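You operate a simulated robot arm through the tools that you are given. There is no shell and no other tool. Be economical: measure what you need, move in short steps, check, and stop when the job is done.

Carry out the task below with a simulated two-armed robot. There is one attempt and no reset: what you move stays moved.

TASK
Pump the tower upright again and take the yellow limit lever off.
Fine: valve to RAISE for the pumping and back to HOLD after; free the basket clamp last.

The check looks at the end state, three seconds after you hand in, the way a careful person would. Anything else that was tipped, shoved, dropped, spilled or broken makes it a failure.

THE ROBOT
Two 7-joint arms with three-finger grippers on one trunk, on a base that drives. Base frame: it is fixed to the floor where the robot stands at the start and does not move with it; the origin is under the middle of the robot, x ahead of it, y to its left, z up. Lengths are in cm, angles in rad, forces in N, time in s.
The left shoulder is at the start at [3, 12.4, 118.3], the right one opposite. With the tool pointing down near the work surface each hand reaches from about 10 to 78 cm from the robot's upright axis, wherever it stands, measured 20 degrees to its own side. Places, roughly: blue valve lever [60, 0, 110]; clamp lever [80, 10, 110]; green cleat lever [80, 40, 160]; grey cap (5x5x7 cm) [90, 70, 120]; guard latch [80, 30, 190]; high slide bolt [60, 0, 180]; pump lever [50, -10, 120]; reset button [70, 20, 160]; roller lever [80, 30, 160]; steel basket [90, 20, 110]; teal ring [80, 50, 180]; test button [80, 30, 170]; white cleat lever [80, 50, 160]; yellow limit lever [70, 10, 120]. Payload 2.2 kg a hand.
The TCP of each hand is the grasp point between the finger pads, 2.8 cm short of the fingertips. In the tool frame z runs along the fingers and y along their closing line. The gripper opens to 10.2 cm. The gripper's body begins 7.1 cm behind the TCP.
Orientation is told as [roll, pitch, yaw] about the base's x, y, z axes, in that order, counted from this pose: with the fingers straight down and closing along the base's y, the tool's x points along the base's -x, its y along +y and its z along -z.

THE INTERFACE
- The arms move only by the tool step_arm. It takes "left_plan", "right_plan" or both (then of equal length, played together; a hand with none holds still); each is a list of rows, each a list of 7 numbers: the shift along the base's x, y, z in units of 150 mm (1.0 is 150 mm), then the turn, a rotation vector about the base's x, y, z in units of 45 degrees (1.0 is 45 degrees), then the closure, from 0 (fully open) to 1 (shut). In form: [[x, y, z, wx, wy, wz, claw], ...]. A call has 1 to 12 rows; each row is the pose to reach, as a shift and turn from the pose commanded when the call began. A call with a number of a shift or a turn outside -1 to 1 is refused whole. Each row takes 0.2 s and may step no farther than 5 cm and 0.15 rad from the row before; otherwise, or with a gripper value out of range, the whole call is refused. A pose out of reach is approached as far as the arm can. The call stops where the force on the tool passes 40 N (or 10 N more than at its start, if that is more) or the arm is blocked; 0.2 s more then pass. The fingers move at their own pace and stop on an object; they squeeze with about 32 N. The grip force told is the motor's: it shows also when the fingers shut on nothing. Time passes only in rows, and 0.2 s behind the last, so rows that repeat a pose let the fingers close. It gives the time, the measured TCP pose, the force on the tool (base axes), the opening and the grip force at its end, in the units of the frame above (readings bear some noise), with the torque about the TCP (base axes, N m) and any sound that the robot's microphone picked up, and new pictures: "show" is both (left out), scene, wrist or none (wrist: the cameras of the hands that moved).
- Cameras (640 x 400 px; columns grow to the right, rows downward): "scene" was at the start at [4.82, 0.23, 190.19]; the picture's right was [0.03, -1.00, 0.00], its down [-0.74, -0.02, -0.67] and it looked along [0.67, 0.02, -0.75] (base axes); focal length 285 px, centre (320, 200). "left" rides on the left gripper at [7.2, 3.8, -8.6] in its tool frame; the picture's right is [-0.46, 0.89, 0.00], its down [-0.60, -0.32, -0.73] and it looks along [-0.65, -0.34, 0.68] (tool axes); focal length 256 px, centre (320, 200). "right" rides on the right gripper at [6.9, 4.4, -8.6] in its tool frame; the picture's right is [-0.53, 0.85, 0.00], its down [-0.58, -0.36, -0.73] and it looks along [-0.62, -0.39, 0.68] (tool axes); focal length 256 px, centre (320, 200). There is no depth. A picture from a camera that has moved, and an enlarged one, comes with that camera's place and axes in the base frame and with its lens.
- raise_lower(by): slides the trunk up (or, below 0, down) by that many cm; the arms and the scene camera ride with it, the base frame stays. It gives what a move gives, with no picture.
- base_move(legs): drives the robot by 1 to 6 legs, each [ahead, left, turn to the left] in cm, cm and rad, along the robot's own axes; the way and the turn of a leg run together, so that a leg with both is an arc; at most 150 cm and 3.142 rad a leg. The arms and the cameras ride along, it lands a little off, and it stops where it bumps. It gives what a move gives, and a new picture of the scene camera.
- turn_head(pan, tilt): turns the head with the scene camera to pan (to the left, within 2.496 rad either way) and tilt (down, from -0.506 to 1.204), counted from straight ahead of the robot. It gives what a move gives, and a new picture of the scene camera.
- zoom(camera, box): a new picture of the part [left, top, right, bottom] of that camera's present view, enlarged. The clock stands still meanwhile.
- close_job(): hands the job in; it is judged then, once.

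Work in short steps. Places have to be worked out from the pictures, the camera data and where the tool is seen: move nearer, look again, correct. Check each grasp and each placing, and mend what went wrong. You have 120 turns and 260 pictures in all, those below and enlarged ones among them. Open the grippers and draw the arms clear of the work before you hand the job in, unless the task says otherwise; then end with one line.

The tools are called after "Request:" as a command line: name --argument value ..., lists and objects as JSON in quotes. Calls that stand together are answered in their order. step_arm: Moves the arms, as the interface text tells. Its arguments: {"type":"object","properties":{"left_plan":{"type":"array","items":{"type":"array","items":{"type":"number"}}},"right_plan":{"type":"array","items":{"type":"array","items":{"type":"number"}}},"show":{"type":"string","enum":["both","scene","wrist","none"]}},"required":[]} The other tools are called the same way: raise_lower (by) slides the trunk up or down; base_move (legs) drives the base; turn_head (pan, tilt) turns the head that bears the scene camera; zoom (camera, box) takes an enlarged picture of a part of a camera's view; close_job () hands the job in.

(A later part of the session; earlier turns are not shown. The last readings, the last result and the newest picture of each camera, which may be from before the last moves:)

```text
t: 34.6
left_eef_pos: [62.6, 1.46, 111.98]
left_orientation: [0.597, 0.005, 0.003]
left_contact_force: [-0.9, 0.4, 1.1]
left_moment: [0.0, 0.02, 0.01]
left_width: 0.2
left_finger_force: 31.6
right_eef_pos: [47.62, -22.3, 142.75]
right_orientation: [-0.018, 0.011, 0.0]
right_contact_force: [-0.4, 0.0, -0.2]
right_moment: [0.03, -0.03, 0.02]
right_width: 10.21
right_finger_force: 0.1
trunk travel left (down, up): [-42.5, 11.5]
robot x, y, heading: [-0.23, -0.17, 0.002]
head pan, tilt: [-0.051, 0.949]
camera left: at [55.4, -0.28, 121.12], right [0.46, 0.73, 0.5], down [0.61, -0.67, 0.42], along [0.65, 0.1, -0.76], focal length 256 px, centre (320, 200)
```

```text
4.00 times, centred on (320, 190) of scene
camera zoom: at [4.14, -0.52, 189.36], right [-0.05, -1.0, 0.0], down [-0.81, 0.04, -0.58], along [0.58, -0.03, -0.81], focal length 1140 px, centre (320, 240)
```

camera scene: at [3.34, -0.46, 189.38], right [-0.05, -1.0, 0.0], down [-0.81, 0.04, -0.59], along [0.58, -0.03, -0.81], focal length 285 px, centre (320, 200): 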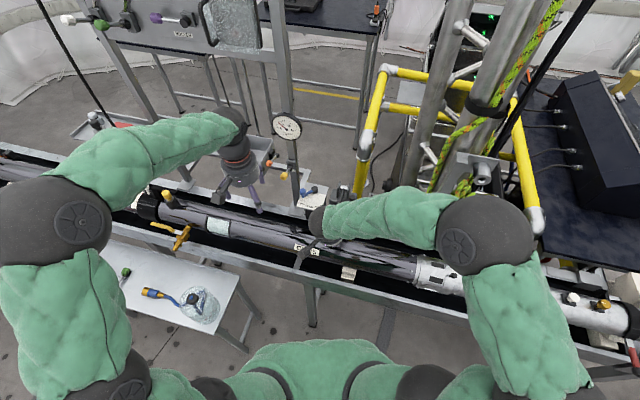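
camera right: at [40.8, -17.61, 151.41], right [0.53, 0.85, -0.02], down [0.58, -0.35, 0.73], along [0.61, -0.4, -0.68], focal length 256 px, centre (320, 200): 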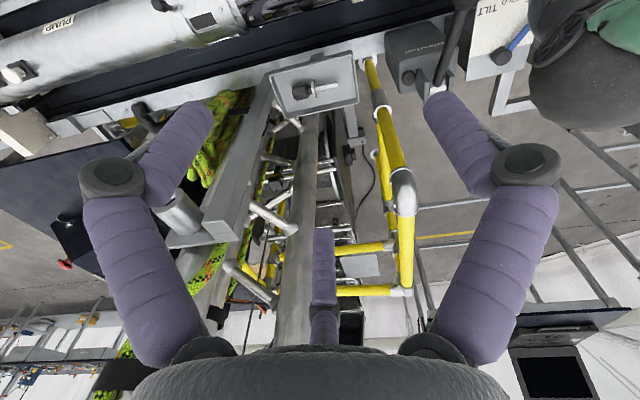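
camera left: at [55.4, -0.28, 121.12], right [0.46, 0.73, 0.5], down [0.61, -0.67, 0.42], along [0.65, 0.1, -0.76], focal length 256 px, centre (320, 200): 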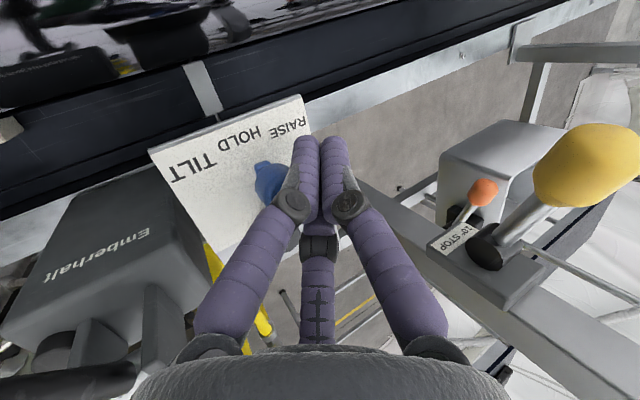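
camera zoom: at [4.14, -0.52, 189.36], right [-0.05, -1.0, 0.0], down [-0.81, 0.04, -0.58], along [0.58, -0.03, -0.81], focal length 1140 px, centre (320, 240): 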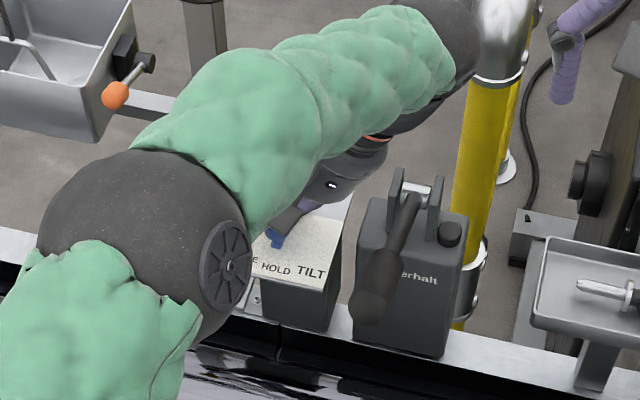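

The pointer is about 0.7 cm short of the original HOLD spot; a bit more push.

Request:
step_arm --left_plan '[[-0.005, -0.03, 0, 0, 0, 0, 1], [-0.01, -0.05, 0, 0, 0, 0, 1], [-0.01, -0.05, 0, 0, 0, 0, 1]]' --show "wrist"

Request:
zoom --camera "scene" --box '[270, 140, 370, 240]'

```text
t: 35.5
left_eef_pos: [62.55, 0.89, 111.97]
left_orientation: [0.598, 0.003, 0.003]
left_contact_force: [-1.5, 1.7, 1.8]
left_moment: [-0.05, 0.02, -0.01]
left_width: 0.19
left_finger_force: 31.5
right_eef_pos: [47.54, -22.33, 142.82]
right_orientation: [-0.018, 0.009, 0.0]
right_contact_force: [0.0, 0.7, -0.5]
right_moment: [-0.01, 0.01, 0.0]
right_width: 10.2
right_finger_force: 0.2
trunk travel left (down, up): [-42.5, 11.5]
robot x, y, heading: [-0.09, -0.16, -0.004]
head pan, tilt: [-0.051, 0.949]
camera left: at [55.26, -0.94, 121.18], right [0.46, 0.73, 0.5], down [0.61, -0.67, 0.42], along [0.64, 0.11, -0.76], focal length 256 px, centre (320, 200)
```

left: 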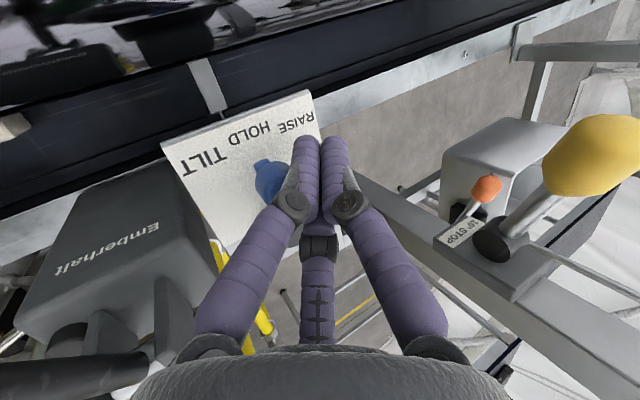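

```text
4.00 times, centred on (320, 190) of scene
camera zoom: at [4.07, -0.48, 189.37], right [-0.05, -1.0, 0.0], down [-0.81, 0.04, -0.58], along [0.58, -0.03, -0.81], focal length 1140 px, centre (320, 240)
```

zoom: 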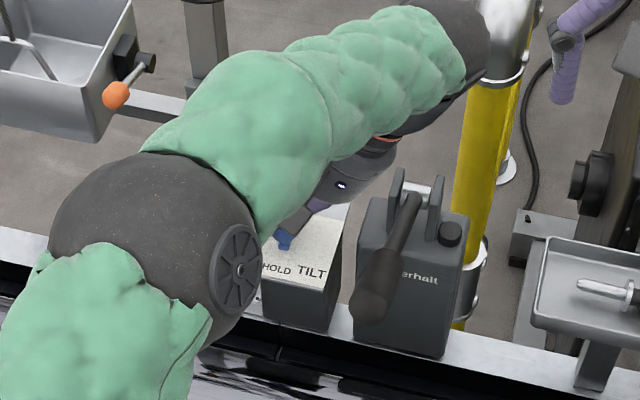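

The pointer matches its original HOLD spot. I withdraw: off in +y, back in −x, then up while unrolling.

Request:
step_arm --left_plan '[[0, 0.06, 0, 0, 0, 0, 1], [-0.2, 0.08, 0, 0, 0, 0, 1], [-0.45, 0.1, 0.05, 0, 0, 0, 1], [-0.65, 0.15, 0.2, -0.15, 0, 0, 0.8], [-0.75, 0.35, 0.4, -0.32, 0, 0, 0.5], [-0.8, 0.55, 0.6, -0.49, 0, 0, 0.2], [-0.8, 0.75, 0.8, -0.66, 0, 0, 0.2], [-0.8, 0.95, 0.95, -0.76, 0, 0, 0.2]]' --show "wrist"

Request:
zoom --camera "scene" --box '[270, 140, 370, 240]'

Request:
zoom --camera "scene" --box '[265, 105, 315, 155]'

```text
t: 37.2
left_eef_pos: [50.01, 15.13, 126.33]
left_orientation: [-0.001, 0.006, 0.001]
left_contact_force: [-0.6, -0.3, 0.2]
left_moment: [-0.02, 0.0, 0.02]
left_width: 8.15
left_finger_force: 0.0
right_eef_pos: [47.54, -22.16, 142.93]
right_orientation: [-0.017, 0.011, -0.002]
right_contact_force: [-0.6, 0.7, -0.2]
right_moment: [-0.02, 0.02, -0.03]
right_width: 10.22
right_finger_force: 0.1
trunk travel left (down, up): [-42.5, 11.5]
robot x, y, heading: [0.06, -0.25, 0.002]
head pan, tilt: [-0.051, 0.949]
camera left: at [42.86, 18.9, 134.84], right [0.47, 0.89, 0.0], down [0.61, -0.32, 0.73], along [0.64, -0.34, -0.68], focal length 256 px, centre (320, 200)
```

left: 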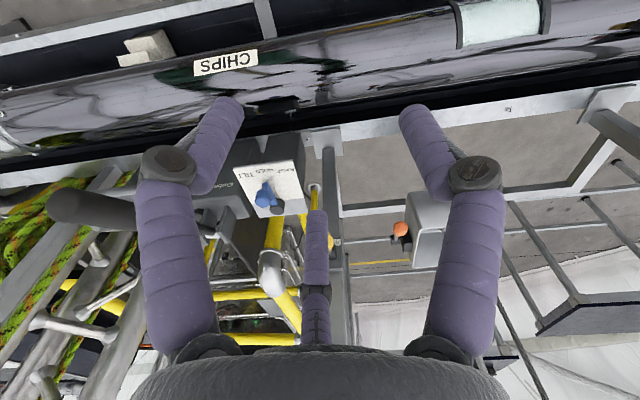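

```text
4.00 times, centred on (320, 190) of scene
camera zoom: at [4.05, -0.34, 189.37], right [-0.05, -1.0, 0.0], down [-0.81, 0.04, -0.58], along [0.58, -0.03, -0.81], focal length 1140 px, centre (320, 240)
```

zoom: 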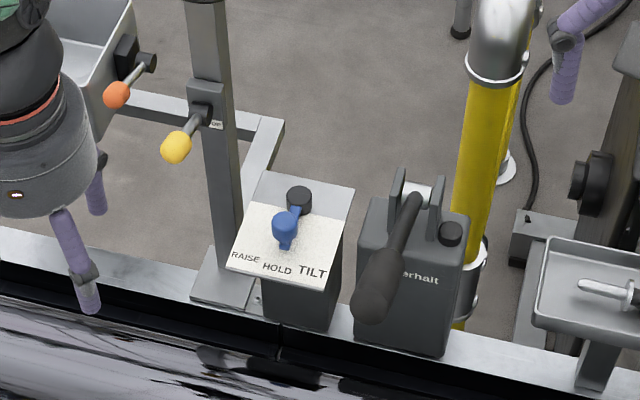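

```text
8.00 times, centred on (290, 130) of scene
camera zoom: at [4.05, -0.34, 189.37], right [-0.05, -1.0, 0.0], down [-0.81, 0.04, -0.58], along [0.58, -0.03, -0.81], focal length 2280 px, centre (560, 760)
```

zoom: 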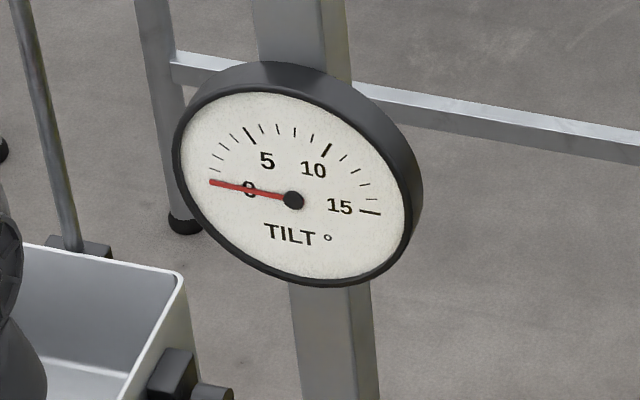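

Valve is at HOLD, tower at 0°. Now I examine the yellow lever and the clamp lever closely.

Request:
zoom --camera "scene" --box '[285, 145, 335, 185]'

Request:
step_arm --left_plan '[[0, 0.25, 0.1, 0, 0, 0, 0.5], [0, 0.4, 0.2, 0, 0, 0, 1]]' --show "wrist"

Request:
zoom --camera "left" --box '[200, 80, 420, 240]'

Request:
zoom --camera "right" --box '[520, 0, 640, 120]'

```text
10.00 times, centred on (310, 165) of scene
camera zoom: at [4.05, -0.34, 189.37], right [-0.05, -1.0, 0.0], down [-0.81, 0.04, -0.58], along [0.58, -0.03, -0.81], focal length 2849 px, centre (420, 550)
```

zoom: 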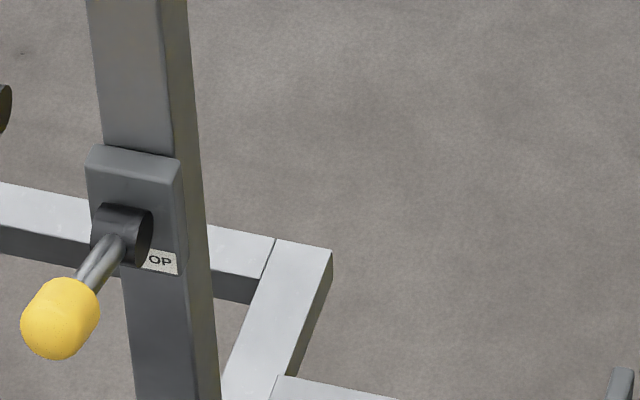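

```text
t: 37.9
left_eef_pos: [50.36, 21.16, 129.25]
left_orientation: [0.001, 0.006, 0.001]
left_contact_force: [1.4, -0.3, -0.2]
left_moment: [-0.01, 0.01, 0.01]
left_width: 0.19
left_finger_force: 32.0
right_eef_pos: [47.68, -22.24, 142.87]
right_orientation: [-0.019, 0.012, -0.001]
right_contact_force: [0.2, 0.8, 0.2]
right_moment: [0.03, 0.01, 0.0]
right_width: 10.21
right_finger_force: 0.0
trunk travel left (down, up): [-42.5, 11.5]
robot x, y, heading: [-0.06, -0.49, -0.003]
head pan, tilt: [-0.051, 0.949]
camera left: at [43.12, 24.79, 137.8], right [0.46, 0.89, 0.0], down [0.61, -0.32, 0.73], along [0.64, -0.34, -0.69], focal length 256 px, centre (320, 200)
```

left: 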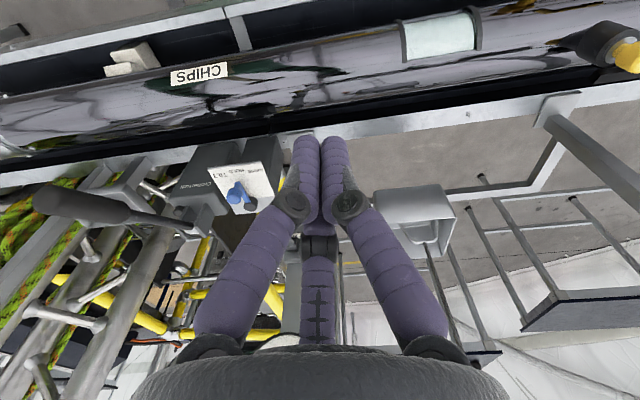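

```text
2.50 times, centred on (310, 160) of left
camera zoom: at [43.12, 24.79, 137.8], right [0.46, 0.89, 0.0], down [0.61, -0.32, 0.73], along [0.64, -0.34, -0.69], focal length 640 px, centre (345, 300)
```

zoom: 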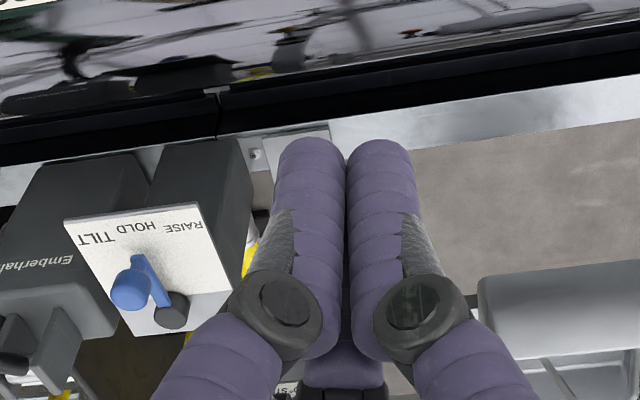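

```text
3.33 times, centred on (580, 60) of right
camera zoom: at [40.75, -17.64, 151.39], right [0.54, 0.84, -0.02], down [0.58, -0.35, 0.73], along [0.61, -0.4, -0.68], focal length 853 px, centre (-547, 667)
```

zoom: 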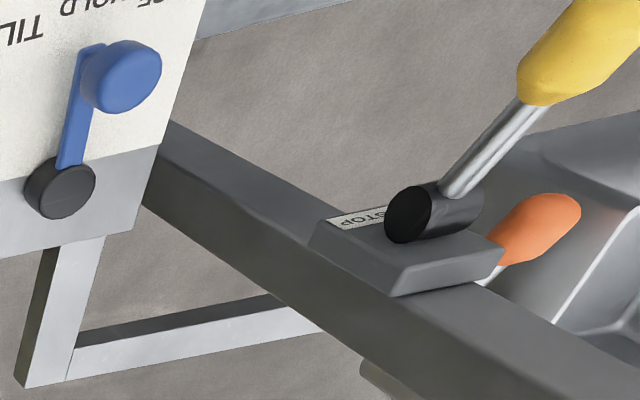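

The yellow hub's axis lies sideways along the post face, so the lever swings up/down; the lever points out at ≈[64.2,8.1,118.8]. I bring the closed left fingertips over its knob, hand leaning back, to test which way it moves.

Request:
step_arm --left_plan '[[0.16, -0.17, 0, 0, -0.11, 0, 1], [0.33, -0.34, 0, 0, -0.22, 0, 1], [0.5, -0.51, 0, 0, -0.33, 0, 1], [0.66, -0.68, -0.1, 0, -0.44, 0, 1], [0.83, -0.85, -0.28, 0, -0.44, 0, 1], [0.83, -0.85, -0.28, 0, -0.44, 0, 1]]' --show "wrist"

Request:
zoom --camera "scene" --box '[250, 110, 350, 210]'

```text
t: 39.2
left_eef_pos: [62.56, 8.6, 125.15]
left_orientation: [-0.001, -0.342, 0.003]
left_contact_force: [0.1, 0.3, -0.3]
left_moment: [-0.01, -0.02, 0.02]
left_width: 0.2
left_finger_force: 31.3
right_eef_pos: [47.4, -22.11, 142.88]
right_orientation: [-0.02, 0.009, -0.002]
right_contact_force: [-0.3, -0.1, 0.2]
right_moment: [-0.02, -0.08, 0.05]
right_width: 10.19
right_finger_force: 0.0
trunk travel left (down, up): [-42.5, 11.5]
robot x, y, heading: [-0.06, -0.1, -0.004]
head pan, tilt: [-0.051, 0.949]
camera left: at [52.77, 12.29, 130.74], right [0.44, 0.89, 0.16], down [0.32, -0.32, 0.89], along [0.84, -0.34, -0.42], focal length 256 px, centre (320, 200)
```

left: 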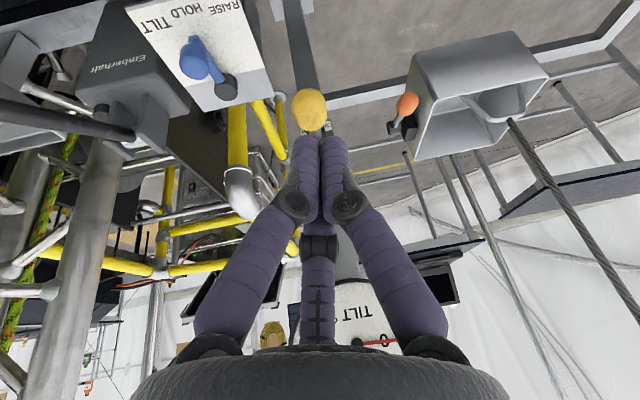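

```text
4.00 times, centred on (300, 160) of scene
camera zoom: at [3.93, -0.38, 189.37], right [-0.05, -1.0, 0.0], down [-0.81, 0.04, -0.58], along [0.58, -0.03, -0.81], focal length 1140 px, centre (400, 360)
```

zoom: 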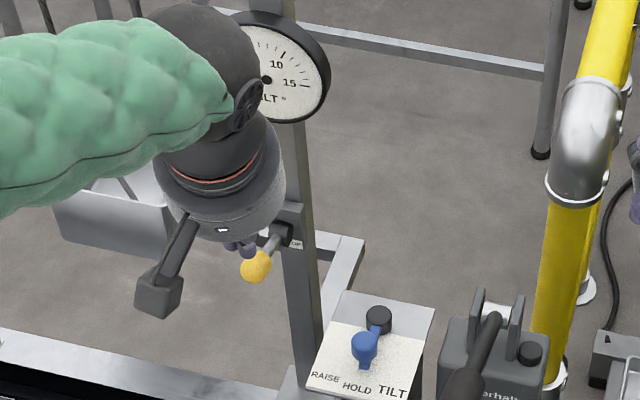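

Knob confirmed ≈[64,8.2,119]. I press down gently, stopping short to feel whether it yields.

Request:
step_arm --left_plan '[[0.03, -0.02, -0.1, 0, 0, 0, 1], [0.03, -0.02, -0.15, 0, 0, 0, 1], [0.03, -0.02, -0.19, 0, 0, 0, 1], [0.03, -0.02, -0.22, 0, 0, 0, 1]]' --show "wrist"

```text
t: 40.2
left_eef_pos: [63.3, 8.09, 122.22]
left_orientation: [-0.002, -0.352, 0.004]
left_contact_force: [-3.9, 3.4, 22.7]
left_moment: [0.06, -0.04, -0.09]
left_width: 0.59
left_finger_force: 30.9
right_eef_pos: [47.31, -22.24, 142.99]
right_orientation: [-0.02, 0.009, -0.003]
right_contact_force: [-0.2, 0.2, -0.8]
right_moment: [0.01, -0.02, -0.01]
right_width: 10.2
right_finger_force: 0.0
trunk travel left (down, up): [-42.5, 11.5]
robot x, y, heading: [-0.11, 0.01, 0.003]
head pan, tilt: [-0.051, 0.949]
camera left: at [53.55, 11.83, 127.79], right [0.43, 0.89, 0.16], down [0.32, -0.32, 0.89], along [0.84, -0.34, -0.42], focal length 256 px, centre (320, 200)
```

left: 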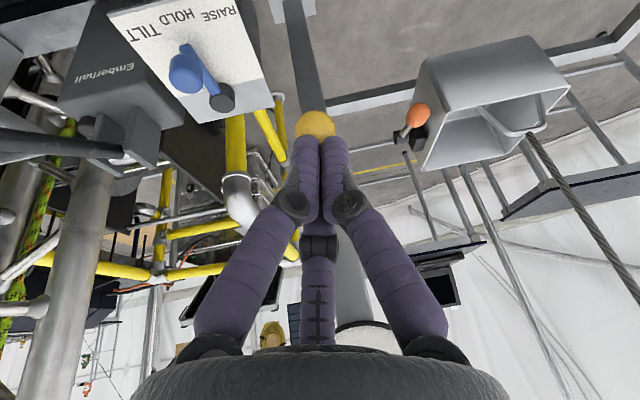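

Pressing down meets a firm stop (23 N without moving), so the lever must swing upward. I re-orient the hand to grip the knob from the front along the lever (yaw −0.6, pitch −0.8).

Request:
step_arm --left_plan '[[0, 0, 0.13, -0.029, -0.0925, -0.125, 1], [-0.17, 0.1, 0.23, -0.057, -0.185, -0.25, 1], [-0.3, 0.2, 0.27, -0.086, -0.278, -0.376, 0.8], [-0.33, 0.27, 0.23, -0.115, -0.37, -0.5, 0.5], [-0.27, 0.23, 0.17, -0.143, -0.4625, -0.626, 0.5], [-0.18, 0.16, 0.08, -0.172, -0.555, -0.751, 0.5], [-0.18, 0.16, 0.08, -0.172, -0.555, -0.751, 0.5]]' --show "wrist"

Request:
zoom --camera "scene" --box '[250, 110, 350, 210]'

```text
t: 41.9
left_eef_pos: [60.63, 10.39, 122.75]
left_orientation: [0.003, -0.793, -0.599]
left_contact_force: [0.9, -0.4, 0.0]
left_moment: [0.0, -0.01, 0.02]
left_width: 5.12
left_finger_force: 0.1
left hand out of reach, approached as far as the arm can: row 5, 6
right_eef_pos: [47.54, -22.32, 142.94]
right_orientation: [-0.018, 0.01, -0.001]
right_contact_force: [-0.2, -0.3, 0.2]
right_moment: [-0.02, 0.02, 0.0]
right_width: 10.21
right_finger_force: 0.0
trunk travel left (down, up): [-42.5, 11.5]
robot x, y, heading: [-0.46, 0.05, -0.011]
head pan, tilt: [-0.051, 0.949]
camera left: at [53.54, 19.83, 123.68], right [0.77, 0.55, 0.33], down [-0.26, -0.21, 0.94], along [0.59, -0.81, -0.02], focal length 256 px, centre (320, 200)
```

left: 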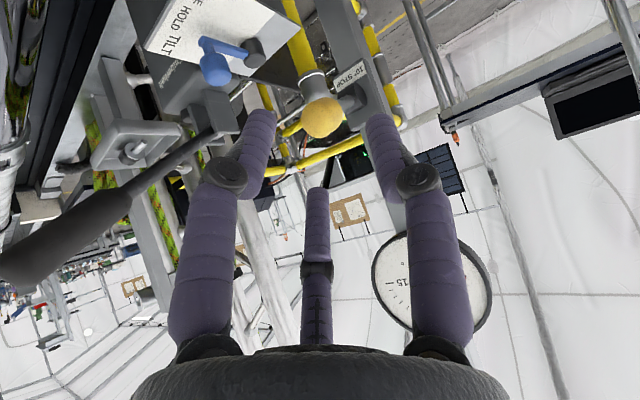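

```text
4.00 times, centred on (300, 160) of scene
camera zoom: at [4.07, -0.48, 189.37], right [-0.05, -1.0, 0.0], down [-0.81, 0.04, -0.58], along [0.58, -0.03, -0.81], focal length 1140 px, centre (400, 360)
```

zoom: 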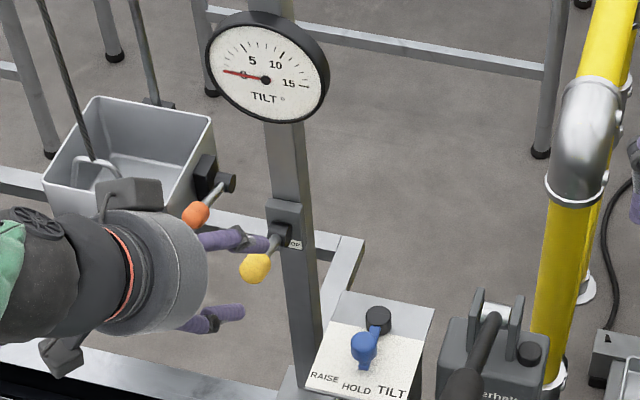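

The knob is centred between the open fingers. I advance onto it and close.

Request:
step_arm --left_plan '[[0.08, -0.05, -0.09, 0, 0, 0, 0.5], [0.16, -0.1, -0.18, 0, 0, 0, 0.5], [0.22, -0.143, -0.25, 0, 0, 0, 0.5], [0.22, -0.143, -0.25, 0, 0, 0, 0.8], [0.22, -0.143, -0.25, 0, 0, 0, 0.85]]' --show "wrist"

Request:
zoom --camera "scene" --box '[250, 110, 350, 210]'

```text
t: 43.0
left_eef_pos: [63.95, 8.22, 119.01]
left_orientation: [0.001, -0.789, -0.601]
left_contact_force: [-0.1, -3.8, 1.6]
left_moment: [-0.09, -0.07, -0.07]
left_width: 2.45
left_finger_force: 7.2
right_eef_pos: [47.61, -22.34, 142.81]
right_orientation: [-0.018, 0.011, -0.002]
right_contact_force: [-0.3, 1.3, -0.2]
right_moment: [-0.01, 0.03, -0.02]
right_width: 10.2
right_finger_force: 0.0
trunk travel left (down, up): [-42.5, 11.5]
robot x, y, heading: [0.12, 0.57, -0.001]
head pan, tilt: [-0.051, 0.949]
camera left: at [56.83, 17.74, 119.94], right [0.77, 0.55, 0.33], down [-0.26, -0.21, 0.94], along [0.58, -0.81, -0.02], focal length 256 px, centre (320, 200)
```

left: 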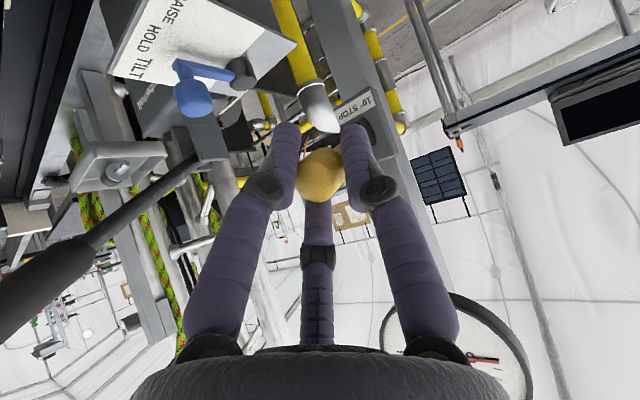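

```text
4.00 times, centred on (300, 160) of scene
camera zoom: at [4.1, -0.59, 189.37], right [-0.05, -1.0, 0.0], down [-0.81, 0.04, -0.58], along [0.58, -0.03, -0.81], focal length 1140 px, centre (400, 360)
```

zoom: 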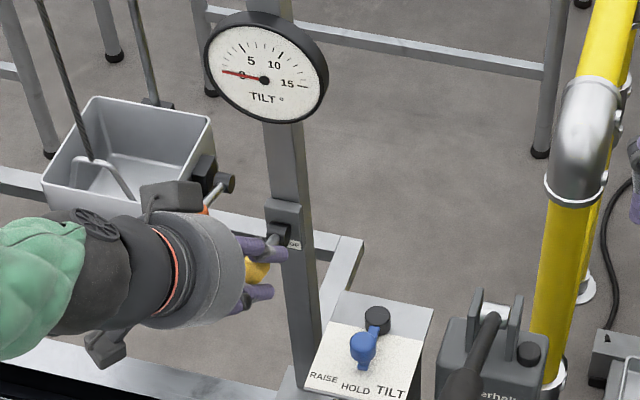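

Gripped (2.45 cm). I test lifting it 1.8 cm along its arc.

Request:
step_arm --left_plan '[[0.0, 0.0, 0.04, 0, 0, 0, 0.88], [0.007, -0.005, 0.08, 0, 0, 0, 0.88], [0.015, -0.01, 0.12, 0, 0, 0, 0.88]]' --show "wrist"

Request:
zoom --camera "scene" --box '[250, 110, 350, 210]'

```text
t: 43.9
left_eef_pos: [64.5, 8.28, 120.62]
left_orientation: [-0.003, -0.791, -0.597]
left_contact_force: [8.7, -5.8, -13.7]
left_moment: [0.51, 0.18, 0.26]
left_width: 2.24
left_finger_force: 45.0
right_eef_pos: [47.79, -22.31, 142.77]
right_orientation: [-0.02, 0.013, -0.001]
right_contact_force: [0.3, 1.1, -0.5]
right_moment: [-0.01, 0.0, 0.01]
right_width: 10.18
right_finger_force: 0.0
trunk travel left (down, up): [-42.5, 11.5]
robot x, y, heading: [-0.09, -0.1, -0.002]
head pan, tilt: [-0.051, 0.949]
camera left: at [57.4, 17.63, 121.59], right [0.77, 0.55, 0.33], down [-0.26, -0.21, 0.94], along [0.59, -0.81, -0.02], focal length 256 px, centre (320, 200)
```

left: 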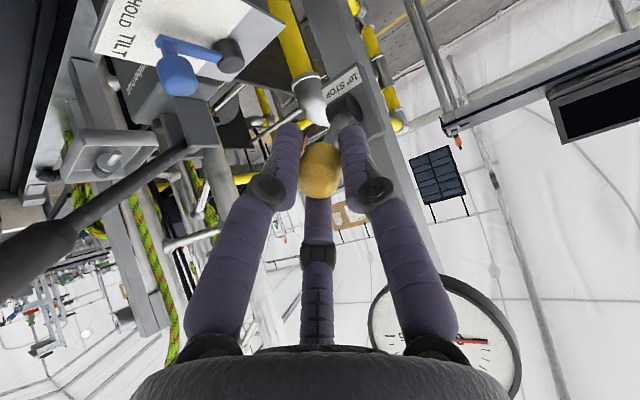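

```text
4.00 times, centred on (300, 160) of scene
camera zoom: at [4.5, -0.51, 189.35], right [-0.05, -1.0, 0.0], down [-0.81, 0.04, -0.58], along [0.58, -0.03, -0.81], focal length 1140 px, centre (400, 360)
```

zoom: 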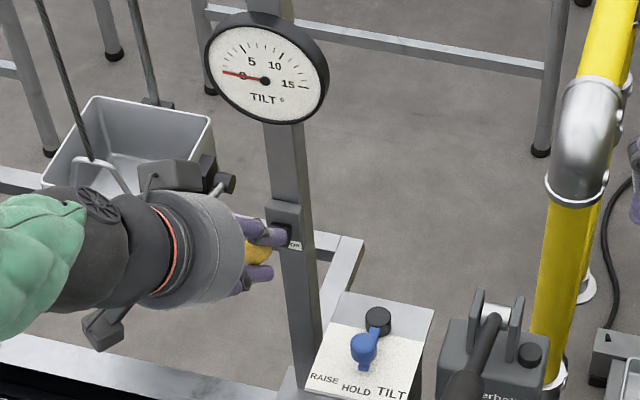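

The lever is moving upward. I continue along the arc toward 60°.

Request:
step_arm --left_plan '[[0.017, -0.011, 0.05, 0, 0, 0, 0.88], [0.035, -0.025, 0.085, 0, 0, 0, 0.88], [0.055, -0.038, 0.115, 0, 0, 0, 0.88], [0.08, -0.055, 0.14, 0, 0, 0, 0.88], [0.107, -0.073, 0.16, 0, 0, 0, 0.88]]' --show "wrist"

Request:
zoom --camera "scene" --box '[250, 110, 350, 210]'

```text
t: 45.0
left_eef_pos: [66.1, 7.72, 123.07]
left_orientation: [-0.003, -0.793, -0.594]
left_contact_force: [4.5, 27.5, -24.7]
left_moment: [1.41, 0.71, 0.68]
left_width: 2.38
left_finger_force: 45.4
right_eef_pos: [47.99, -21.79, 142.69]
right_orientation: [-0.022, 0.011, -0.001]
right_contact_force: [-0.3, 0.0, -0.4]
right_moment: [0.01, 0.02, -0.01]
right_width: 10.18
right_finger_force: 0.0
trunk travel left (down, up): [-42.5, 11.5]
robot x, y, heading: [-0.0, -0.09, -0.003]
head pan, tilt: [-0.051, 0.949]
camera left: at [59.07, 17.05, 124.01], right [0.77, 0.55, 0.33], down [-0.26, -0.21, 0.94], along [0.59, -0.81, -0.02], focal length 256 px, centre (320, 200)
```

left: 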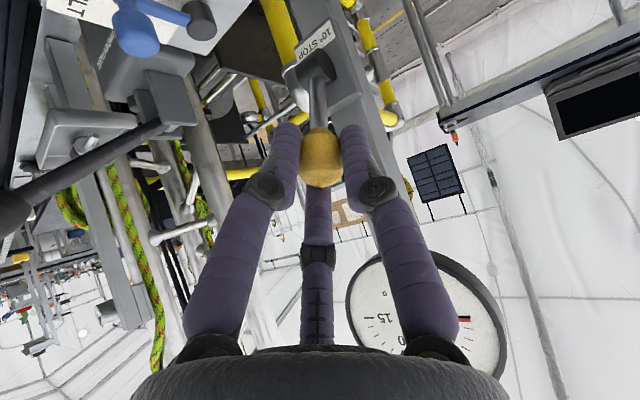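

```text
4.00 times, centred on (300, 160) of scene
camera zoom: at [4.52, 0.13, 189.35], right [-0.05, -1.0, 0.0], down [-0.81, 0.04, -0.58], along [0.58, -0.03, -0.81], focal length 1140 px, centre (400, 360)
```

zoom: 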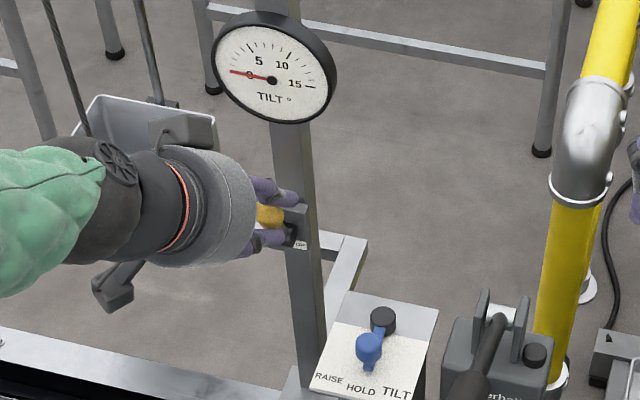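

The lever now stands about 56° up; side force says its plane is less yawed (dir ≈(−0.97,0.23)). I relieve that and continue to look for the end stop.

Request:
step_arm --left_plan '[[0.02, 0.035, 0.015, 0, 0, 0, 0.88], [0.05, 0.04, 0.028, 0, 0, 0, 0.88], [0.08, 0.035, 0.038, 0, 0, 0, 0.88], [0.11, 0.03, 0.045, 0, 0, 0, 0.88], [0.14, 0.025, 0.05, 0, 0, 0, 0.88]]' --show "wrist"

Request:
zoom --camera "scene" --box '[250, 110, 350, 210]'

```text
t: 46.2
left_eef_pos: [67.65, 7.36, 123.9]
left_orientation: [-0.003, -0.788, -0.6]
left_contact_force: [-14.0, -2.8, -12.8]
left_moment: [0.64, 1.08, 0.0]
left_width: 2.43
left_finger_force: 45.1
right_eef_pos: [47.49, -22.33, 142.83]
right_orientation: [-0.02, 0.008, -0.002]
right_contact_force: [-0.6, 0.5, 0.6]
right_moment: [0.0, 0.0, 0.01]
right_width: 10.22
right_finger_force: 0.0
trunk travel left (down, up): [-42.5, 11.5]
robot x, y, heading: [-0.11, -0.29, -0.008]
head pan, tilt: [-0.051, 0.949]
camera left: at [60.57, 16.63, 124.82], right [0.77, 0.54, 0.33], down [-0.26, -0.21, 0.94], along [0.58, -0.81, -0.02], focal length 256 px, centre (320, 200)
```

left: 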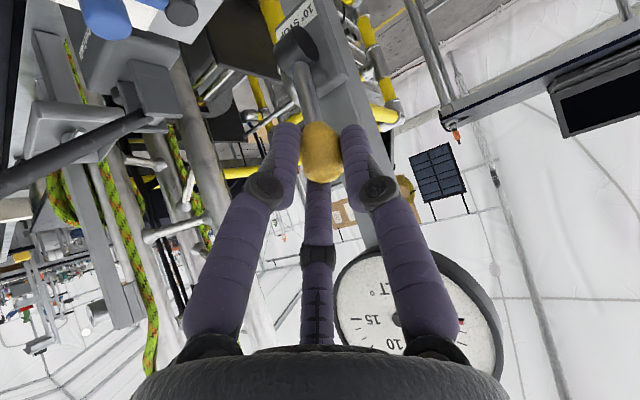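

```text
4.00 times, centred on (300, 160) of scene
camera zoom: at [3.97, -0.56, 189.37], right [-0.05, -1.0, 0.0], down [-0.81, 0.04, -0.58], along [0.58, -0.03, -0.81], focal length 1140 px, centre (400, 360)
```

zoom: 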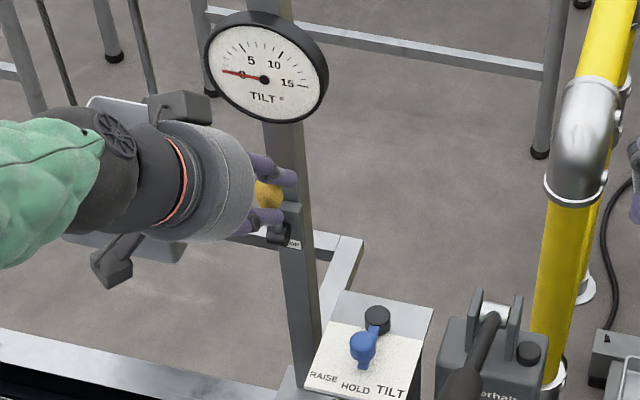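

Near vertical. One small push further to confirm the end of travel.

Request:
step_arm --left_plan '[[0.025, -0.005, 0.005, 0, 0, 0, 0.88], [0.05, -0.01, 0.008, 0, 0, 0, 0.88], [0.05, -0.01, 0.008, 0, 0, 0, 0.88]]' --show "none"

Request:
zoom --camera "left" --box '[220, 0, 420, 220]'

```text
t: 47.0
left_eef_pos: [68.3, 7.07, 124.08]
left_orientation: [-0.003, -0.786, -0.604]
left_contact_force: [-20.0, -11.7, -8.7]
left_moment: [0.44, 1.26, -0.22]
left_width: 2.42
left_finger_force: 45.1
right_eef_pos: [47.39, -22.46, 142.97]
right_orientation: [-0.017, 0.008, 0.0]
right_contact_force: [0.0, 0.5, 0.8]
right_moment: [-0.02, -0.02, -0.02]
right_width: 10.19
right_finger_force: 0.0
trunk travel left (down, up): [-42.5, 11.5]
robot x, y, heading: [-0.04, 0.17, -0.002]
head pan, tilt: [-0.051, 0.949]
```

```text
1.82 times, centred on (320, 110) of left
camera zoom: at [61.17, 16.45, 124.95], right [0.77, 0.54, 0.33], down [-0.25, -0.21, 0.94], along [0.58, -0.81, -0.02], focal length 465 px, centre (320, 364)
```

zoom: 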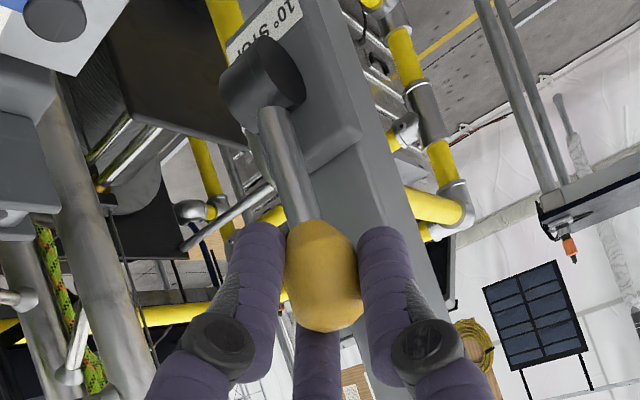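

The lever is now vertical along the post. I open and withdraw along the finger axis, then check that it stays.

Request:
step_arm --left_plan '[[0, 0, 0, 0, 0, 0, 0.6], [0, 0, 0, 0, 0, 0, 0.4], [-0.08, 0.055, 0.09, 0, 0, 0, 0.4], [-0.2, 0.137, 0.16, 0, 0, 0, 0.4], [-0.45, 0.25, 0.2, 0, 0, 0, 0.4], [-0.65, 0.4, 0.25, 0, 0, 0, 0.4]]' --show "wrist"

Request:
zoom --camera "scene" --box '[250, 110, 350, 210]'

Request:
zoom --camera "right" --box '[520, 0, 640, 120]'

```text
t: 48.5
left_eef_pos: [58.58, 13.47, 128.2]
left_orientation: [0.001, -0.79, -0.599]
left_contact_force: [-0.1, 0.5, 0.0]
left_moment: [0.03, -0.01, 0.01]
left_width: 6.1
left_finger_force: 0.0
right_eef_pos: [47.45, -22.28, 142.9]
right_orientation: [-0.019, 0.01, -0.003]
right_contact_force: [-0.3, 0.1, 0.4]
right_moment: [-0.04, 0.0, 0.01]
right_width: 10.23
right_finger_force: 0.0
trunk travel left (down, up): [-42.5, 11.5]
robot x, y, heading: [-0.0, -0.58, -0.004]
head pan, tilt: [-0.051, 0.949]
camera left: at [51.41, 22.98, 129.08], right [0.77, 0.55, 0.33], down [-0.26, -0.21, 0.94], along [0.58, -0.81, -0.02], focal length 256 px, centre (320, 200)
```

left: 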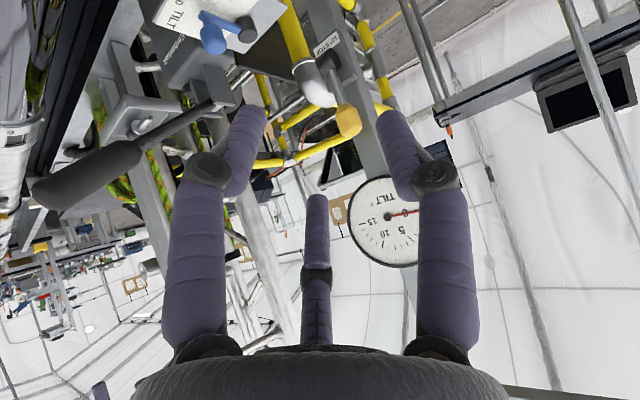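

```text
4.00 times, centred on (300, 160) of scene
camera zoom: at [3.9, -0.39, 189.37], right [-0.05, -1.0, 0.0], down [-0.81, 0.04, -0.58], along [0.58, -0.03, -0.81], focal length 1140 px, centre (400, 360)
```

zoom: 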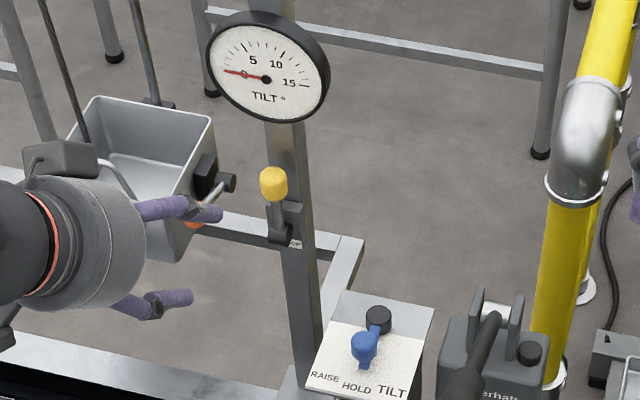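

```text
3.33 times, centred on (580, 60) of right
camera zoom: at [40.57, -17.57, 151.46], right [0.54, 0.84, -0.02], down [0.58, -0.35, 0.73], along [0.61, -0.4, -0.68], focal length 853 px, centre (-547, 667)
```

zoom: 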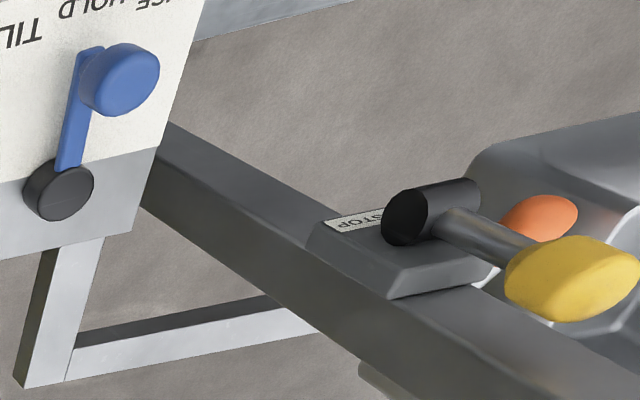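

The yellow lever stays up. Now for the clamp lever: I turn the left hand and position its camera for a near view.

Request:
step_arm --left_plan '[[-0.05, 0.1, 0.0, 0.028, 0.092, 0.125, 0.4], [-0.05, 0.2, 0.0, 0.057, 0.183, 0.25, 0.4], [0.0, 0.3, -0.1, 0.085, 0.275, 0.375, 0.4], [0.05, 0.4, -0.2, 0.113, 0.367, 0.5, 0.4], [0.1, 0.43, -0.35, 0.142, 0.458, 0.625, 0.4], [0.16, 0.43, -0.48, 0.17, 0.55, 0.75, 0.4]]' --show "wrist"

Request:
zoom --camera "left" --box '[200, 0, 520, 200]'

Request:
zoom --camera "scene" --box '[240, 120, 320, 180]'

```text
t: 49.9
left_eef_pos: [61.53, 20.01, 120.66]
left_orientation: [0.002, -0.347, 0.001]
left_contact_force: [0.5, -0.1, -0.1]
left_moment: [-0.02, 0.01, 0.01]
left_width: 6.11
left_finger_force: 0.0
right_eef_pos: [47.87, -22.22, 142.77]
right_orientation: [-0.02, 0.011, -0.003]
right_contact_force: [-0.3, 0.0, -0.6]
right_moment: [0.02, 0.05, 0.0]
right_width: 10.19
right_finger_force: 0.1
trunk travel left (down, up): [-42.5, 11.5]
robot x, y, heading: [0.12, 0.24, -0.007]
head pan, tilt: [-0.051, 0.949]
camera left: at [51.71, 23.71, 126.43], right [0.43, 0.89, 0.16], down [0.32, -0.32, 0.89], along [0.84, -0.34, -0.42], focal length 256 px, centre (320, 200)
```

left: 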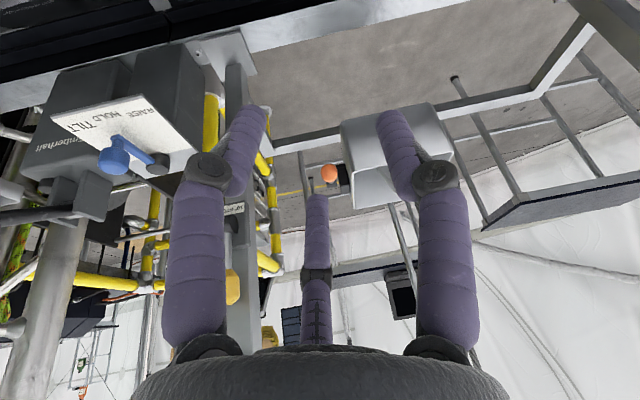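

```text
2.00 times, centred on (360, 100) of left
camera zoom: at [51.71, 23.71, 126.43], right [0.43, 0.89, 0.16], down [0.32, -0.32, 0.89], along [0.84, -0.34, -0.42], focal length 512 px, centre (240, 400)
```

zoom: 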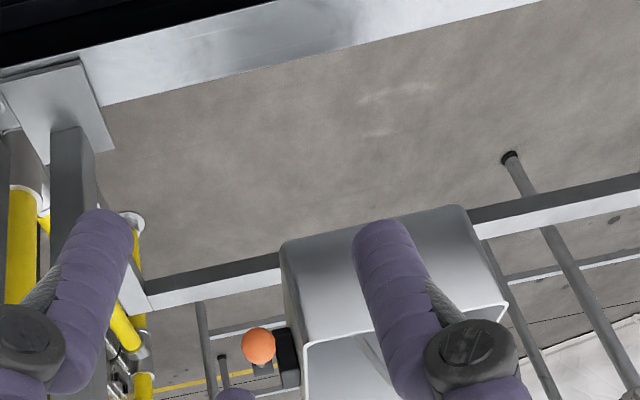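

```text
6.67 times, centred on (280, 150) of scene
camera zoom: at [4.27, -0.53, 189.36], right [-0.05, -1.0, 0.0], down [-0.81, 0.04, -0.58], along [0.58, -0.03, -0.81], focal length 1900 px, centre (587, 533)
```

zoom: 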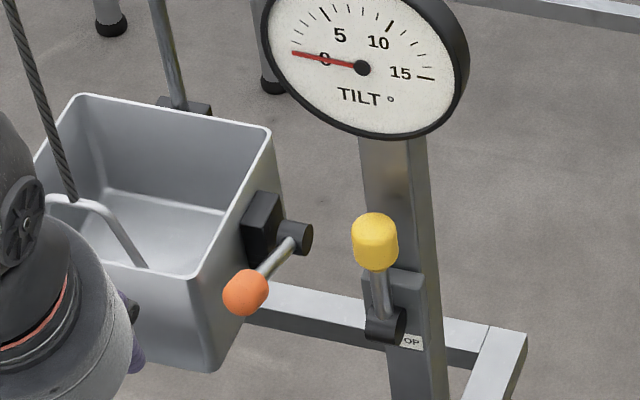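

Orange knob is at ≈[78.2,14.9,110.3], with the basket wall close on its +y side, so I can't pinch it sideways. I will lift it from beneath with closed fingers pointing forward; first reach the low pre-position.

Request:
step_arm --left_plan '[[0.0, 0.0, -0.1, -0.024, -0.158, -0.061, 0.6], [0.0, 0.0, -0.22, -0.048, -0.316, -0.121, 0.8], [0.03, -0.03, -0.36, -0.072, -0.474, -0.182, 1], [0.07, -0.06, -0.5, -0.095, -0.632, -0.242, 1], [0.12, -0.08, -0.66, -0.119, -0.79, -0.303, 1], [0.167, -0.1, -0.83, -0.143, -0.9475, -0.3637, 1], [0.167, -0.1, -0.85, -0.143, -0.9475, -0.3637, 1]]' --show "wrist"

Request:
zoom --camera "scene" --box '[220, 100, 340, 220]'

```text
t: 51.5
left_eef_pos: [63.92, 18.27, 108.05]
left_orientation: [0.003, -1.098, -0.303]
left_contact_force: [0.2, 0.7, -0.1]
left_moment: [0.0, 0.02, 0.01]
left_width: 0.24
left_finger_force: 31.2
right_eef_pos: [47.64, -22.3, 142.83]
right_orientation: [-0.018, 0.008, 0.0]
right_contact_force: [-0.5, -0.1, 1.1]
right_moment: [0.04, -0.02, 0.0]
right_width: 10.2
right_finger_force: 0.0
trunk travel left (down, up): [-42.5, 11.5]
robot x, y, heading: [-0.42, 0.17, -0.005]
head pan, tilt: [-0.051, 0.949]
camera left: at [54.49, 25.09, 105.57], right [0.46, 0.78, 0.41], down [-0.45, -0.19, 0.87], along [0.76, -0.59, 0.26], focal length 256 px, centre (320, 200)
```

left: 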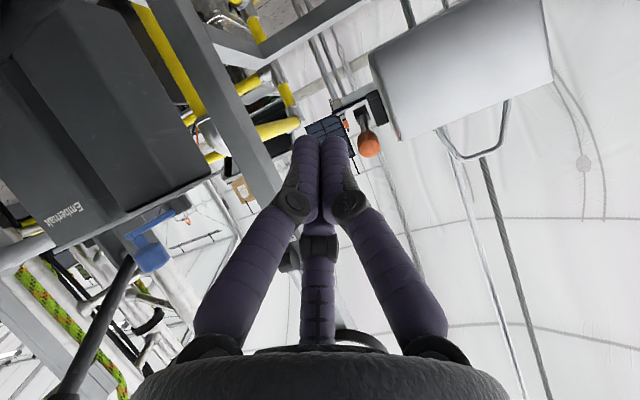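

```text
3.33 times, centred on (280, 160) of scene
camera zoom: at [4.02, -0.55, 189.37], right [-0.05, -1.0, 0.0], down [-0.81, 0.04, -0.58], along [0.58, -0.03, -0.81], focal length 950 px, centre (453, 333)
```

zoom: 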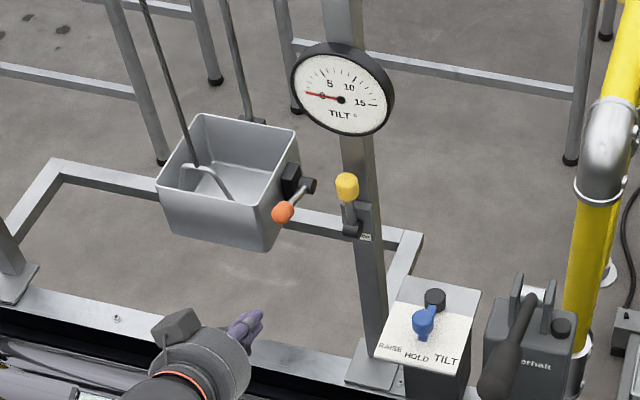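

Knob refined ≈[78.2,14.9,109.9]. I slide the fingers forward beneath it with about 1.5 cm clearance.

Request:
step_arm --left_plan '[[0.2, -0.06, -0.09, 0, 0, 0, 1], [0.4, -0.12, -0.097, 0, 0, 0, 1], [0.6, -0.18, -0.097, 0, 0, 0, 1], [0.75, -0.22, -0.097, 0, 0, 0, 1], [0.86, -0.25, -0.097, 0, 0, 0, 1], [0.86, -0.25, -0.097, 0, 0, 0, 1]]' --show "wrist"

Request:
zoom --camera "scene" --box '[240, 110, 320, 190]'

```text
t: 52.9
left_eef_pos: [76.7, 14.58, 106.58]
left_orientation: [0.001, -1.098, -0.301]
left_contact_force: [-0.6, -0.8, 0.4]
left_moment: [-0.02, 0.05, 0.01]
left_width: 0.2
left_finger_force: 31.8
right_eef_pos: [47.6, -22.32, 142.77]
right_orientation: [-0.021, 0.01, -0.001]
right_contact_force: [-0.1, -0.2, 0.0]
right_moment: [0.0, -0.02, 0.03]
right_width: 10.2
right_finger_force: 0.0
trunk travel left (down, up): [-42.5, 11.5]
robot x, y, heading: [-0.51, -0.29, -0.004]
head pan, tilt: [-0.051, 0.949]
camera left: at [67.3, 21.34, 104.03], right [0.46, 0.78, 0.41], down [-0.45, -0.19, 0.87], along [0.76, -0.59, 0.26], focal length 256 px, centre (320, 200)
```

left: 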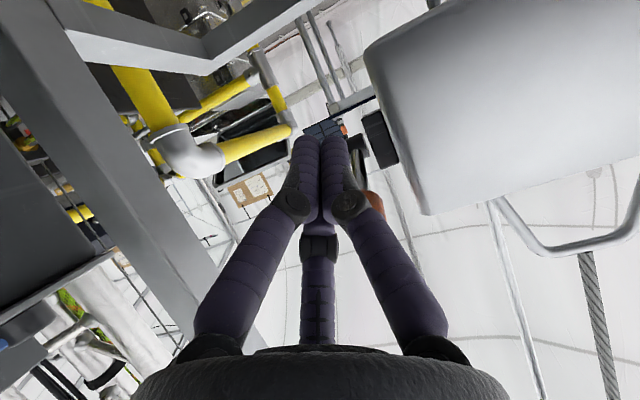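

```text
5.00 times, centred on (280, 150) of scene
camera zoom: at [4.1, -0.47, 189.37], right [-0.05, -1.0, 0.0], down [-0.81, 0.04, -0.58], along [0.58, -0.03, -0.81], focal length 1425 px, centre (520, 450)
```

zoom: 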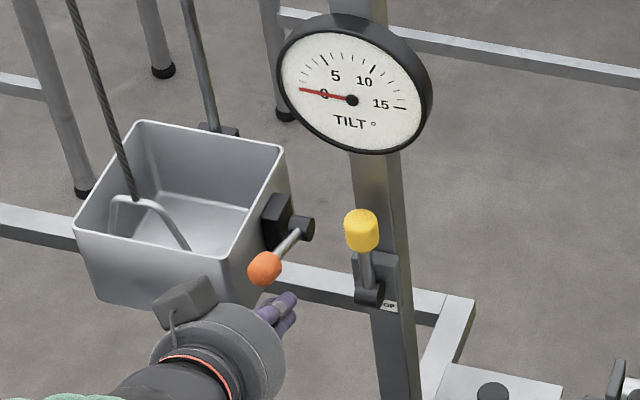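

The fingers are slightly to the −y side of the knob; I shift 0.6 cm left and raise gently to contact and beyond.

Request:
step_arm --left_plan '[[0.0, 0.04, 0.03, 0, 0, 0, 1], [0.0, 0.045, 0.08, 0, 0, 0, 1], [0.0, 0.045, 0.12, 0, 0, 0, 1], [0.0, 0.045, 0.16, 0, 0, 0, 1], [0.0, 0.045, 0.2, 0, 0, 0, 1]]' --show "wrist"

Request:
zoom --camera "scene" --box '[240, 110, 320, 190]'

```text
t: 54.0
left_eef_pos: [76.69, 15.33, 109.61]
left_orientation: [0.001, -1.094, -0.299]
left_contact_force: [-1.1, -2.0, -2.0]
left_moment: [0.02, 0.05, -0.08]
left_width: 0.22
left_finger_force: 31.4
right_eef_pos: [47.57, -22.32, 142.8]
right_orientation: [-0.02, 0.01, -0.001]
right_contact_force: [0.8, 0.2, -0.4]
right_moment: [-0.01, 0.03, 0.02]
right_width: 10.22
right_finger_force: 0.1
trunk travel left (down, up): [-42.5, 11.5]
robot x, y, heading: [-0.06, 0.14, -0.002]
head pan, tilt: [-0.051, 0.949]
camera left: at [67.2, 22.02, 107.03], right [0.47, 0.78, 0.41], down [-0.45, -0.19, 0.87], along [0.76, -0.59, 0.26], focal length 256 px, centre (320, 200)
```

left: 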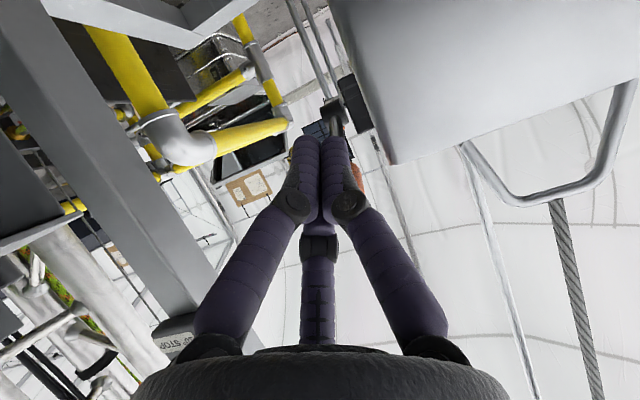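

```text
5.00 times, centred on (280, 150) of scene
camera zoom: at [4.14, -0.53, 189.36], right [-0.05, -1.0, 0.0], down [-0.81, 0.04, -0.58], along [0.58, -0.03, -0.81], focal length 1425 px, centre (520, 450)
```

zoom: 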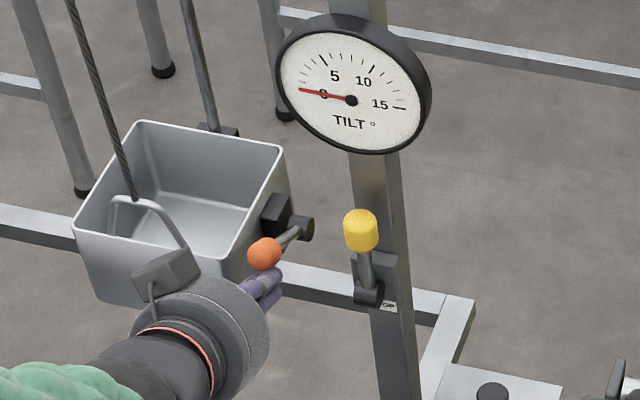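

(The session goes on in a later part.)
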